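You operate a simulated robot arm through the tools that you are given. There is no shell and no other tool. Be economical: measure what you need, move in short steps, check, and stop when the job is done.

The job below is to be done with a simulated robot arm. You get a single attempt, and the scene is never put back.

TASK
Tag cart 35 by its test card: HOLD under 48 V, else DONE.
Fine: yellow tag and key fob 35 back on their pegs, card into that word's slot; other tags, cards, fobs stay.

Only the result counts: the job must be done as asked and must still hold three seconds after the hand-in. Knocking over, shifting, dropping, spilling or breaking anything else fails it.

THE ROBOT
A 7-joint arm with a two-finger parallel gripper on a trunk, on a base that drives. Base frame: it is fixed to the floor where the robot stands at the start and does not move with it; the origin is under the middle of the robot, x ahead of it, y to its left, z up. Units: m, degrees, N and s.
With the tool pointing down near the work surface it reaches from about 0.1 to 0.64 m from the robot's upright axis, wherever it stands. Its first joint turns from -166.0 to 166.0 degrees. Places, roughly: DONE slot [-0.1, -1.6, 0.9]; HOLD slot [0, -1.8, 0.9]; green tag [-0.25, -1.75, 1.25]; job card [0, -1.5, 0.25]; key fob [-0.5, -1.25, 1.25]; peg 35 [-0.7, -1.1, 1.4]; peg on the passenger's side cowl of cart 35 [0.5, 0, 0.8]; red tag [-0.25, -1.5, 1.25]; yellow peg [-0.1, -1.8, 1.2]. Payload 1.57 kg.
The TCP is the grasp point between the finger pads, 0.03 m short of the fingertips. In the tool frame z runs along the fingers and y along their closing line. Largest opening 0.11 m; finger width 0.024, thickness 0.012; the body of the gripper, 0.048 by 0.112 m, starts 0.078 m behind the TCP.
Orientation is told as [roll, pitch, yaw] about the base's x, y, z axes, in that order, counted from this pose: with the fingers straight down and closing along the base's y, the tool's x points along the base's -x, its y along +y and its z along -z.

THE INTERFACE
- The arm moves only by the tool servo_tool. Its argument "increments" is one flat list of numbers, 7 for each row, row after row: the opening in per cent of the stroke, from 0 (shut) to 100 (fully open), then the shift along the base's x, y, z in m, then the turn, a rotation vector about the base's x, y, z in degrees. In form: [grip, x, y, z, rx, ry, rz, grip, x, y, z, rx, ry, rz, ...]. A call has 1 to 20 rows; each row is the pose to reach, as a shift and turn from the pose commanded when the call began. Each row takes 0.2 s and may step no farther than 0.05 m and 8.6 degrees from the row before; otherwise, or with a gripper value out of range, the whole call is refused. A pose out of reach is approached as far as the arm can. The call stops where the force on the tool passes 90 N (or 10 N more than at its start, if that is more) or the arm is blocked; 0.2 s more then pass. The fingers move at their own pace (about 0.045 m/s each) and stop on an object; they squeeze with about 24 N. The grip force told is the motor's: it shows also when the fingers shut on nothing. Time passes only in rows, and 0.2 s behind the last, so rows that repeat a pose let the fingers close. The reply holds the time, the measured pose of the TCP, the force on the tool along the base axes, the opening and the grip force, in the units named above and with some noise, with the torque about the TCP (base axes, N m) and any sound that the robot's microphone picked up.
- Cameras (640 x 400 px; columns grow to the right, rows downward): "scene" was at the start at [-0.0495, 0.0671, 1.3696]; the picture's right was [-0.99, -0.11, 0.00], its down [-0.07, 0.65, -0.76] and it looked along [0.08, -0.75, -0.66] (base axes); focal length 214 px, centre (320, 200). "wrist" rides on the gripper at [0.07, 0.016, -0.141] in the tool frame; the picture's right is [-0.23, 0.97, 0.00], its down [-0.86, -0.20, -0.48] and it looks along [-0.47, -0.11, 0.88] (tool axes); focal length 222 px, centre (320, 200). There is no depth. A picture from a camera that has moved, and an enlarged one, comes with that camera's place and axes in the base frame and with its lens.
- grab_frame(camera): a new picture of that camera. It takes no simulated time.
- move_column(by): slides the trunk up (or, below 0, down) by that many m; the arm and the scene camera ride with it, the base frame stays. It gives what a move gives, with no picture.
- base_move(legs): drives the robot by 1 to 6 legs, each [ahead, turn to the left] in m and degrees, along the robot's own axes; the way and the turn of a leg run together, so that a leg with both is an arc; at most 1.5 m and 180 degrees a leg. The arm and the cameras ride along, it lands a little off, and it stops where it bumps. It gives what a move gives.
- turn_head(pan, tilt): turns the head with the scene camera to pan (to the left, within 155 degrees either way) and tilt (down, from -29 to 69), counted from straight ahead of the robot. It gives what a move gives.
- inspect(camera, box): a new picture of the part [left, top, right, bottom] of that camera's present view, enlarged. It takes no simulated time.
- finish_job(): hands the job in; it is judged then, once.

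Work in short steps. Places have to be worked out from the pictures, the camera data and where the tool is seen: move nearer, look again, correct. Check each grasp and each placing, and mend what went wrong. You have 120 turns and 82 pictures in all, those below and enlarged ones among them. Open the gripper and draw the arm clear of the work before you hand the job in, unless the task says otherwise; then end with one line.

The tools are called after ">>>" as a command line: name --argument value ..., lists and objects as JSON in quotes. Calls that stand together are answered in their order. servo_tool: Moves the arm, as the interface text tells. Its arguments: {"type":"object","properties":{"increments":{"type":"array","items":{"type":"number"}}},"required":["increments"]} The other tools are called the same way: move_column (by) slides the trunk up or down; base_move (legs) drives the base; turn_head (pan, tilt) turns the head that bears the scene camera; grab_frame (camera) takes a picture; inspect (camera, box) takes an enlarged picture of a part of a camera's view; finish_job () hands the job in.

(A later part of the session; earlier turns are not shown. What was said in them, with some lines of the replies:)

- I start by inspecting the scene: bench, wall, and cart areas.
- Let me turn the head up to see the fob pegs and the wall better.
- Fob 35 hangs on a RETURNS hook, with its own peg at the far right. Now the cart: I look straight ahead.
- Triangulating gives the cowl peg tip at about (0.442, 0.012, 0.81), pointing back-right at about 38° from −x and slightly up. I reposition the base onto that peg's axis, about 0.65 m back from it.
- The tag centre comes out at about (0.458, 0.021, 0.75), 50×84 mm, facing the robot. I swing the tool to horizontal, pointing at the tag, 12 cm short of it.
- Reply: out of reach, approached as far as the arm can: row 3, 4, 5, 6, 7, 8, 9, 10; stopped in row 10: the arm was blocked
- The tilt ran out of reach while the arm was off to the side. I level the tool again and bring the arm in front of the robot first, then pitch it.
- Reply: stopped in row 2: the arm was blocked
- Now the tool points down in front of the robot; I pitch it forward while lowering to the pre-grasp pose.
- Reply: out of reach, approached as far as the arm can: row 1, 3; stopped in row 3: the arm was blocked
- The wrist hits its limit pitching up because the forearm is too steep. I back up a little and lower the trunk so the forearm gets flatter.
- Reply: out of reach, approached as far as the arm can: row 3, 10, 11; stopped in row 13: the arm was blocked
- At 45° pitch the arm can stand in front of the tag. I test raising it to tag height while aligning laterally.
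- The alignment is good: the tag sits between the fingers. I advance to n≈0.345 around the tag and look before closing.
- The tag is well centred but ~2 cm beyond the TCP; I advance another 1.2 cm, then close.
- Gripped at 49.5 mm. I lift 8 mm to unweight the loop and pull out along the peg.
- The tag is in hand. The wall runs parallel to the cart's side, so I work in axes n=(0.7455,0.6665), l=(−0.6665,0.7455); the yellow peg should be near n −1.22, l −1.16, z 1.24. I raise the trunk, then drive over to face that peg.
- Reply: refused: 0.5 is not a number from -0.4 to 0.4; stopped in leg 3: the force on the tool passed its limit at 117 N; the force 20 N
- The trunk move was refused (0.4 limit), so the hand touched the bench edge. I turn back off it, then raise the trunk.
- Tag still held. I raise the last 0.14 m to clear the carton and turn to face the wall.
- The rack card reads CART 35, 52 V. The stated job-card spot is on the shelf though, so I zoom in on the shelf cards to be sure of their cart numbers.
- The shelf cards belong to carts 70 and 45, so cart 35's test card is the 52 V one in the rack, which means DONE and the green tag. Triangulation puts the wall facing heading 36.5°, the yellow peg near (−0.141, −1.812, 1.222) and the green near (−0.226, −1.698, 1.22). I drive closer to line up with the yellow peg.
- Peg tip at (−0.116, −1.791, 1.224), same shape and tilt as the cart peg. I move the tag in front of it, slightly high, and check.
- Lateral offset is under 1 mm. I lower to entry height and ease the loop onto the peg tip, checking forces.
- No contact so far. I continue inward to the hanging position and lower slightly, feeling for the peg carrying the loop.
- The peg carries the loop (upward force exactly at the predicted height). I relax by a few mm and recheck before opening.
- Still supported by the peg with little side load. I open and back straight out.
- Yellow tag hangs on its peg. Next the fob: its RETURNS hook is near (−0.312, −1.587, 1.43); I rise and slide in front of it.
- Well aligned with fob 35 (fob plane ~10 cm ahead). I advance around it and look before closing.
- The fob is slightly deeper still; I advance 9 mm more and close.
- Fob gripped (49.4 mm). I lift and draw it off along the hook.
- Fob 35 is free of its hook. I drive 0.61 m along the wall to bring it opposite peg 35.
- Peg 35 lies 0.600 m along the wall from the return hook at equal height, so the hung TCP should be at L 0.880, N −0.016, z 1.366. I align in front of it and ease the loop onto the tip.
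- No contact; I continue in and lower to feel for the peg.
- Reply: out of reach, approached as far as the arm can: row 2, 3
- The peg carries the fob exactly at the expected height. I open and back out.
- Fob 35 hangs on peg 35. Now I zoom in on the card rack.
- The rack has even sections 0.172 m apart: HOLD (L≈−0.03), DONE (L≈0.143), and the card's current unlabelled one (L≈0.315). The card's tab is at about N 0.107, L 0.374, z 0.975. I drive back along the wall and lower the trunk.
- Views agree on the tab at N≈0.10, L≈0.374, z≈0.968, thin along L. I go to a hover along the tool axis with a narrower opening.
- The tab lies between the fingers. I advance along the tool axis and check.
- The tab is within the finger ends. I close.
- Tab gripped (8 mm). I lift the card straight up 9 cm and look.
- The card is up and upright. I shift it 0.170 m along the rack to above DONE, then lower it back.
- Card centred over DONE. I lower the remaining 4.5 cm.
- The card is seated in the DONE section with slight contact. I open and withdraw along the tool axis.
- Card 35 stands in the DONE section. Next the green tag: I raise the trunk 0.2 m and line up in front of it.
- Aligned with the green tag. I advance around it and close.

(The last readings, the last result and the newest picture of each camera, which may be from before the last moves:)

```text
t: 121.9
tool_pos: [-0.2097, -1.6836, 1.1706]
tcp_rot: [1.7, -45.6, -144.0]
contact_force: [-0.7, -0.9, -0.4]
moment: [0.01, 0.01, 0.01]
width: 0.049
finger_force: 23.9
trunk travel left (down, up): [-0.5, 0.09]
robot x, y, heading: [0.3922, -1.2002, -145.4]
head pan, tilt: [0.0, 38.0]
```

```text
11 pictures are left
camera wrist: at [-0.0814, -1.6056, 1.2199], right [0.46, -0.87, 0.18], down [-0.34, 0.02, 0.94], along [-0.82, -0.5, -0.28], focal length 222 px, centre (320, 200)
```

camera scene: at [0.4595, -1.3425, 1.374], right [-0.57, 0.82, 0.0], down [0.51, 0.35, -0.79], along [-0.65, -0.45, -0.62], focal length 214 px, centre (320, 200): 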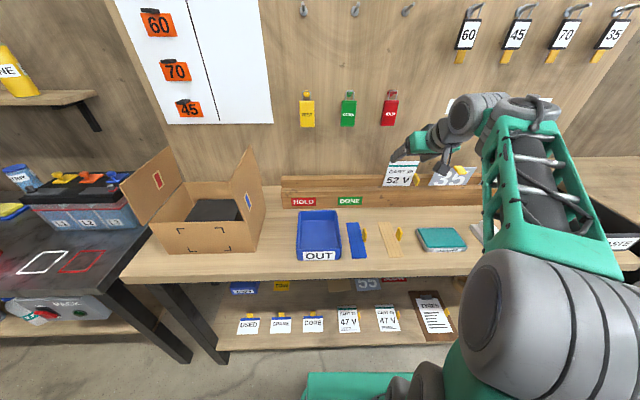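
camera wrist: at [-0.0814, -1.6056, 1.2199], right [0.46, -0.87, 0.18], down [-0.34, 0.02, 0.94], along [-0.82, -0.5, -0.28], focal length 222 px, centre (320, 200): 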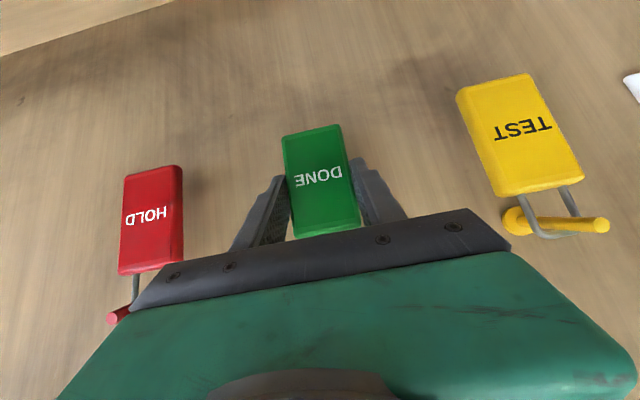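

Green tag gripped. I lift and draw it off its peg.

>>> servo_tool --increments '[30, 0, 0, 0.007, 0, 0, 0, 30, 0.012, 0.009, 0.01, 0, 0, 0, 30, 0.024, 0.018, 0.013, 0, 0, 0, 30, 0.036, 0.026, 0.016, 0, 0, 0, 30, 0.048, 0.035, 0.019, 0, 0, 0, 30, 0.07, 0.051, 0.02, 0, 0, 0, 30, 0.1, 0.073, 0.02, 0, 0, 0, 30, 0.13, 0.095, 0.02, 0, 0, 0]'

>>> grab_frame --camera "scene"

```text
t: 123.7
tool_pos: [-0.0732, -1.5916, 1.191]
tcp_rot: [1.8, -45.7, -143.9]
contact_force: [-0.4, 0.2, -0.8]
moment: [0.01, 0.02, 0.0]
width: 0.0495
finger_force: 24.5
trunk travel left (down, up): [-0.5, 0.09]
robot x, y, heading: [0.3926, -1.1962, -145.3]
head pan, tilt: [0.0, 38.0]
```

```text
10 pictures are left
camera scene: at [0.4599, -1.3423, 1.574], right [-0.57, 0.82, 0.0], down [0.51, 0.35, -0.79], along [-0.65, -0.45, -0.62], focal length 214 px, centre (320, 200)
```

scene: 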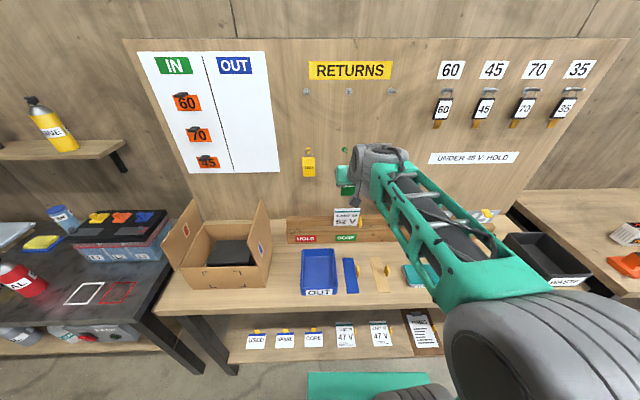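

Green tag is free; the wall looks right. I drive back to the earlier stance in front of the cart's cowl peg.

>>> base_move --legs '[[0, -89.3], [0.911, 0], [0, -83.5]]'

>>> turn_head --pan 0 --tilt 45

```text
t: 135.9
tool_pos: [0.2791, 0.0155, 1.1906]
tcp_rot: [1.8, -45.6, 42.6]
contact_force: [0.0, -0.4, 0.0]
moment: [0.0, -0.03, -0.02]
width: 0.0492
finger_force: 24.1
trunk travel left (down, up): [-0.5, 0.09]
robot x, y, heading: [-0.1339, -0.4309, 41.5]
head pan, tilt: [0.0, 38.0]
```

```text
t: 136.6
tool_pos: [0.2795, 0.0136, 1.1895]
tcp_rot: [1.8, -45.5, 42.9]
contact_force: [-0.1, 0.2, -1.5]
moment: [-0.02, -0.01, -0.01]
width: 0.0491
finger_force: 23.8
trunk travel left (down, up): [-0.5, 0.09]
robot x, y, heading: [-0.1327, -0.4316, 41.7]
head pan, tilt: [0.0, 45.0]
```

I line up laterally with the peg at height, then lower the trunk.

>>> servo_tool --increments '[30, 0.015, -0.03, 0, 0, 0, -1.3, 30, 0.031, -0.062, 0, 0, 0, -2.6, 30, 0.0468, -0.094, 0, 0, 0, -3.9, 30, 0.0468, -0.094, 0, 0, 0, -3.9]'

>>> move_column --by -0.4

>>> inspect --camera "scene" --box '[320, 80, 440, 180]'

>>> grab_frame --camera "wrist"

```text
t: 137.6
tool_pos: [0.3261, -0.0826, 1.1904]
tcp_rot: [1.8, -45.6, 38.9]
contact_force: [-0.1, 0.2, -0.7]
moment: [0.02, 0.0, 0.05]
width: 0.049
finger_force: 23.7
trunk travel left (down, up): [-0.5, 0.09]
robot x, y, heading: [-0.1368, -0.4322, 41.5]
head pan, tilt: [0.0, 45.0]
```

```text
t: 141.4
tool_pos: [0.324, -0.0825, 0.7904]
tcp_rot: [1.9, -45.6, 38.9]
contact_force: [0.3, -0.1, 0.5]
moment: [0.01, 0.01, 0.02]
width: 0.0492
finger_force: 24.2
trunk travel left (down, up): [-0.1, 0.49]
robot x, y, heading: [-0.1348, -0.4304, 41.4]
head pan, tilt: [0.0, 45.0]
```

```text
4.00 times, centred on (380, 130) of scene
camera zoom: at [-0.2218, -0.3052, 1.1637], right [0.66, -0.75, 0.0], down [-0.53, -0.47, -0.71], along [0.53, 0.47, -0.71], focal length 858 px, centre (80, 480)
```

zoom: 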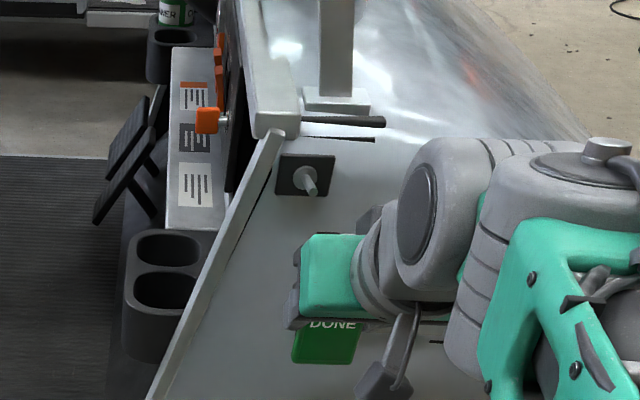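

```text
8 pictures are left
camera wrist: at [0.2009, -0.1674, 0.8394], right [-0.51, 0.84, 0.18], down [0.34, 0.0, 0.94], along [0.79, 0.54, -0.28], focal length 222 px, centre (320, 200)
```

wrist: 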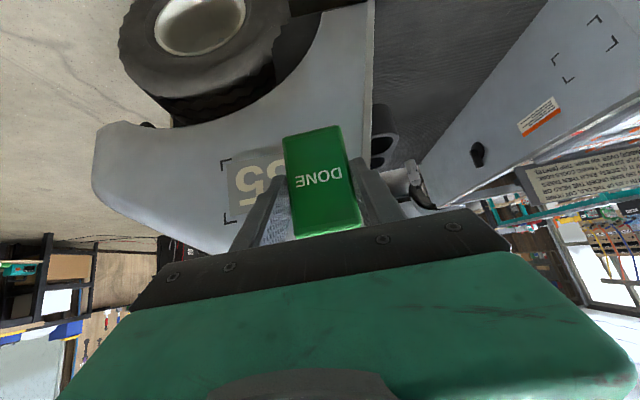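

Peg re-measured at (0.443, 0.0135, 0.81), matching before; lateral offset under 1 mm. I approach to just onto the tip.

>>> servo_tool --increments '[30, 0.025, 0.0195, -0.01, 0, 0, 0, 30, 0.05, 0.039, -0.022, 0, 0, 0, 30, 0.07, 0.0547, -0.0224, 0, 0, 0, 30, 0.088, 0.0688, -0.0224, 0, 0, 0, 30, 0.1, 0.0782, -0.0224, 0, 0, 0, 30, 0.11, 0.086, -0.0224, 0, 0, 0, 30, 0.12, 0.0938, -0.0224, 0, 0, 0, 30, 0.12, 0.0938, -0.0224, 0, 0, 0]'

>>> inspect --camera "scene" --box '[320, 80, 440, 180]'

```text
t: 143.2
tool_pos: [0.4462, 0.0133, 0.7684]
tcp_rot: [1.8, -45.6, 38.9]
contact_force: [-1.4, -0.2, 0.2]
moment: [0.04, -0.01, 0.02]
width: 0.0491
finger_force: 23.9
trunk travel left (down, up): [-0.1, 0.49]
robot x, y, heading: [-0.1373, -0.4326, 41.5]
head pan, tilt: [0.0, 45.0]
```

```text
4.00 times, centred on (380, 130) of scene
camera zoom: at [-0.2218, -0.3051, 1.1637], right [0.66, -0.75, 0.0], down [-0.53, -0.47, -0.71], along [0.53, 0.47, -0.71], focal length 858 px, centre (80, 480)
```

zoom: 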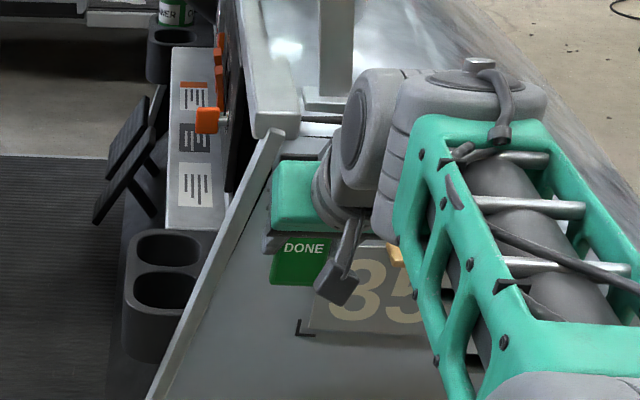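

No contact. I go the last centimetre in and lower to feel for the peg.

>>> servo_tool --increments '[30, 0.006, 0.0045, -0.002, 0, 0, 0, 30, 0.011, 0.0085, -0.004, 0, 0, 0, 30, 0.011, 0.0085, -0.009, 0, 0, 0, 30, 0.011, 0.0085, -0.013, 0, 0, 0, 30, 0.011, 0.0085, -0.016, 0, 0, 0, 30, 0.011, 0.0085, -0.016, 0, 0, 0]'

```text
t: 144.6
tool_pos: [0.4561, 0.0213, 0.7556]
tcp_rot: [1.8, -46.0, 38.9]
contact_force: [6.3, 3.9, 11.4]
moment: [-0.13, 0.24, -0.01]
width: 0.0491
finger_force: 24.7
trunk travel left (down, up): [-0.1, 0.49]
robot x, y, heading: [-0.1367, -0.4325, 41.3]
head pan, tilt: [0.0, 45.0]
```

The peg carries the tag at the predicted height. I relax 3 mm, open, and back out.

>>> servo_tool --increments '[30, 0, 0, 0.003, 0, 0, 0, 30, 0, 0, 0.003, 0, 0, 0, 55, 0, 0, 0.003, 0, 0, 0, 75, 0, 0, 0.003, 0, 0, 0, 75, 0, 0, 0.003, 0, 0, 0, 75, -0.016, -0.0123, 0.003, 0, 0, 0, 75, -0.035, -0.027, 0.003, 0, 0, 0, 75, -0.065, -0.051, 0.003, 0, 0, 0, 75, -0.1, -0.078, 0.003, 0, 0, 0, 75, -0.135, -0.105, 0.003, 0, 0, 0]'

>>> inspect --camera "scene" --box '[320, 80, 440, 180]'

```text
t: 146.8
tool_pos: [0.3209, -0.0816, 0.7495]
tcp_rot: [1.8, -45.6, 39.0]
contact_force: [-0.2, -0.5, 0.7]
moment: [0.0, -0.02, -0.01]
width: 0.0823
finger_force: 0.0
trunk travel left (down, up): [-0.1, 0.49]
robot x, y, heading: [-0.142, -0.4291, 41.4]
head pan, tilt: [0.0, 45.0]
```

```text
4.00 times, centred on (380, 130) of scene
camera zoom: at [-0.2214, -0.3049, 1.1637], right [0.66, -0.75, 0.0], down [-0.53, -0.47, -0.71], along [0.53, 0.47, -0.71], focal length 858 px, centre (80, 480)
```

zoom: 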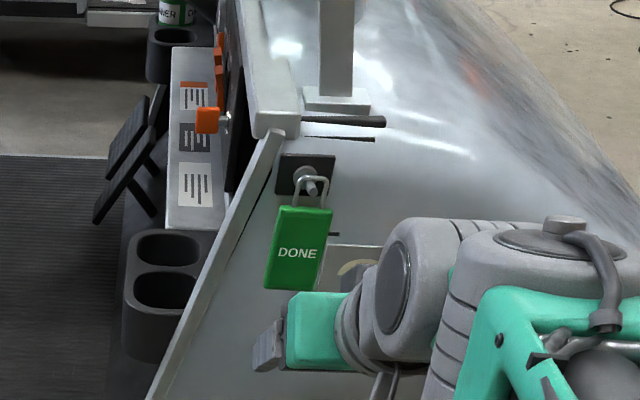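

The DONE tag hangs on cart 35. I take a final look back at the wall and rack.

>>> base_move --legs '[[-0.1, 0]]'

>>> turn_head --pan -150 --tilt 20

>>> grab_frame --camera "scene"

```text
t: 148.0
tool_pos: [0.2438, -0.1484, 0.7515]
tcp_rot: [1.8, -45.6, 39.1]
contact_force: [-0.1, 0.5, 0.3]
moment: [0.01, -0.02, -0.04]
width: 0.0824
finger_force: 0.0
trunk travel left (down, up): [-0.1, 0.49]
robot x, y, heading: [-0.2142, -0.4976, 41.6]
head pan, tilt: [0.0, 45.0]
```

```text
t: 150.3
tool_pos: [0.2447, -0.1476, 0.7519]
tcp_rot: [1.8, -45.6, 39.1]
contact_force: [-0.6, -0.7, 0.5]
moment: [0.0, -0.01, 0.01]
width: 0.0826
finger_force: 0.1
trunk travel left (down, up): [-0.1, 0.49]
robot x, y, heading: [-0.215, -0.4976, 41.6]
head pan, tilt: [-150.0, 20.0]
```

```text
5 pictures are left
camera scene: at [-0.3886, -0.5153, 1.2023], right [-0.95, 0.32, 0.0], down [0.11, 0.32, -0.94], along [-0.3, -0.89, -0.34], focal length 214 px, centre (320, 200)
```

scene: 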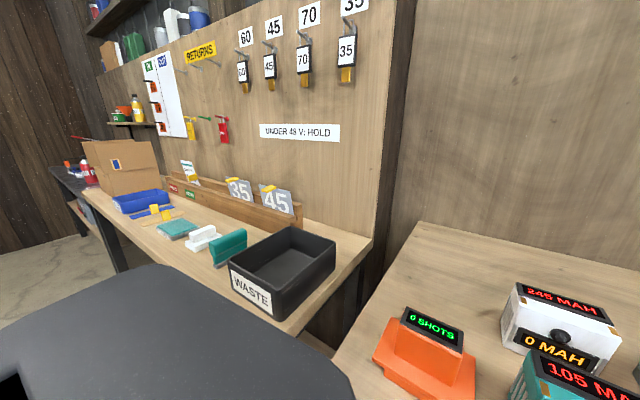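

Everything is in place: the yellow tag and fob 35 are on their pegs, the card stands at DONE, the green tag is on cart 35, and the gripper is open and clear. I hand the job in.

>>> finish_job

```text
The job is handed in.
```

Cart 35's test card reads 52 V, so the cart now carries the green DONE tag. Its card is in the DONE slot, and the yellow tag and key fob 35 are back on their pegs. Early on, the hand bumped the bench edge hard, but nothing looks to have shifted.
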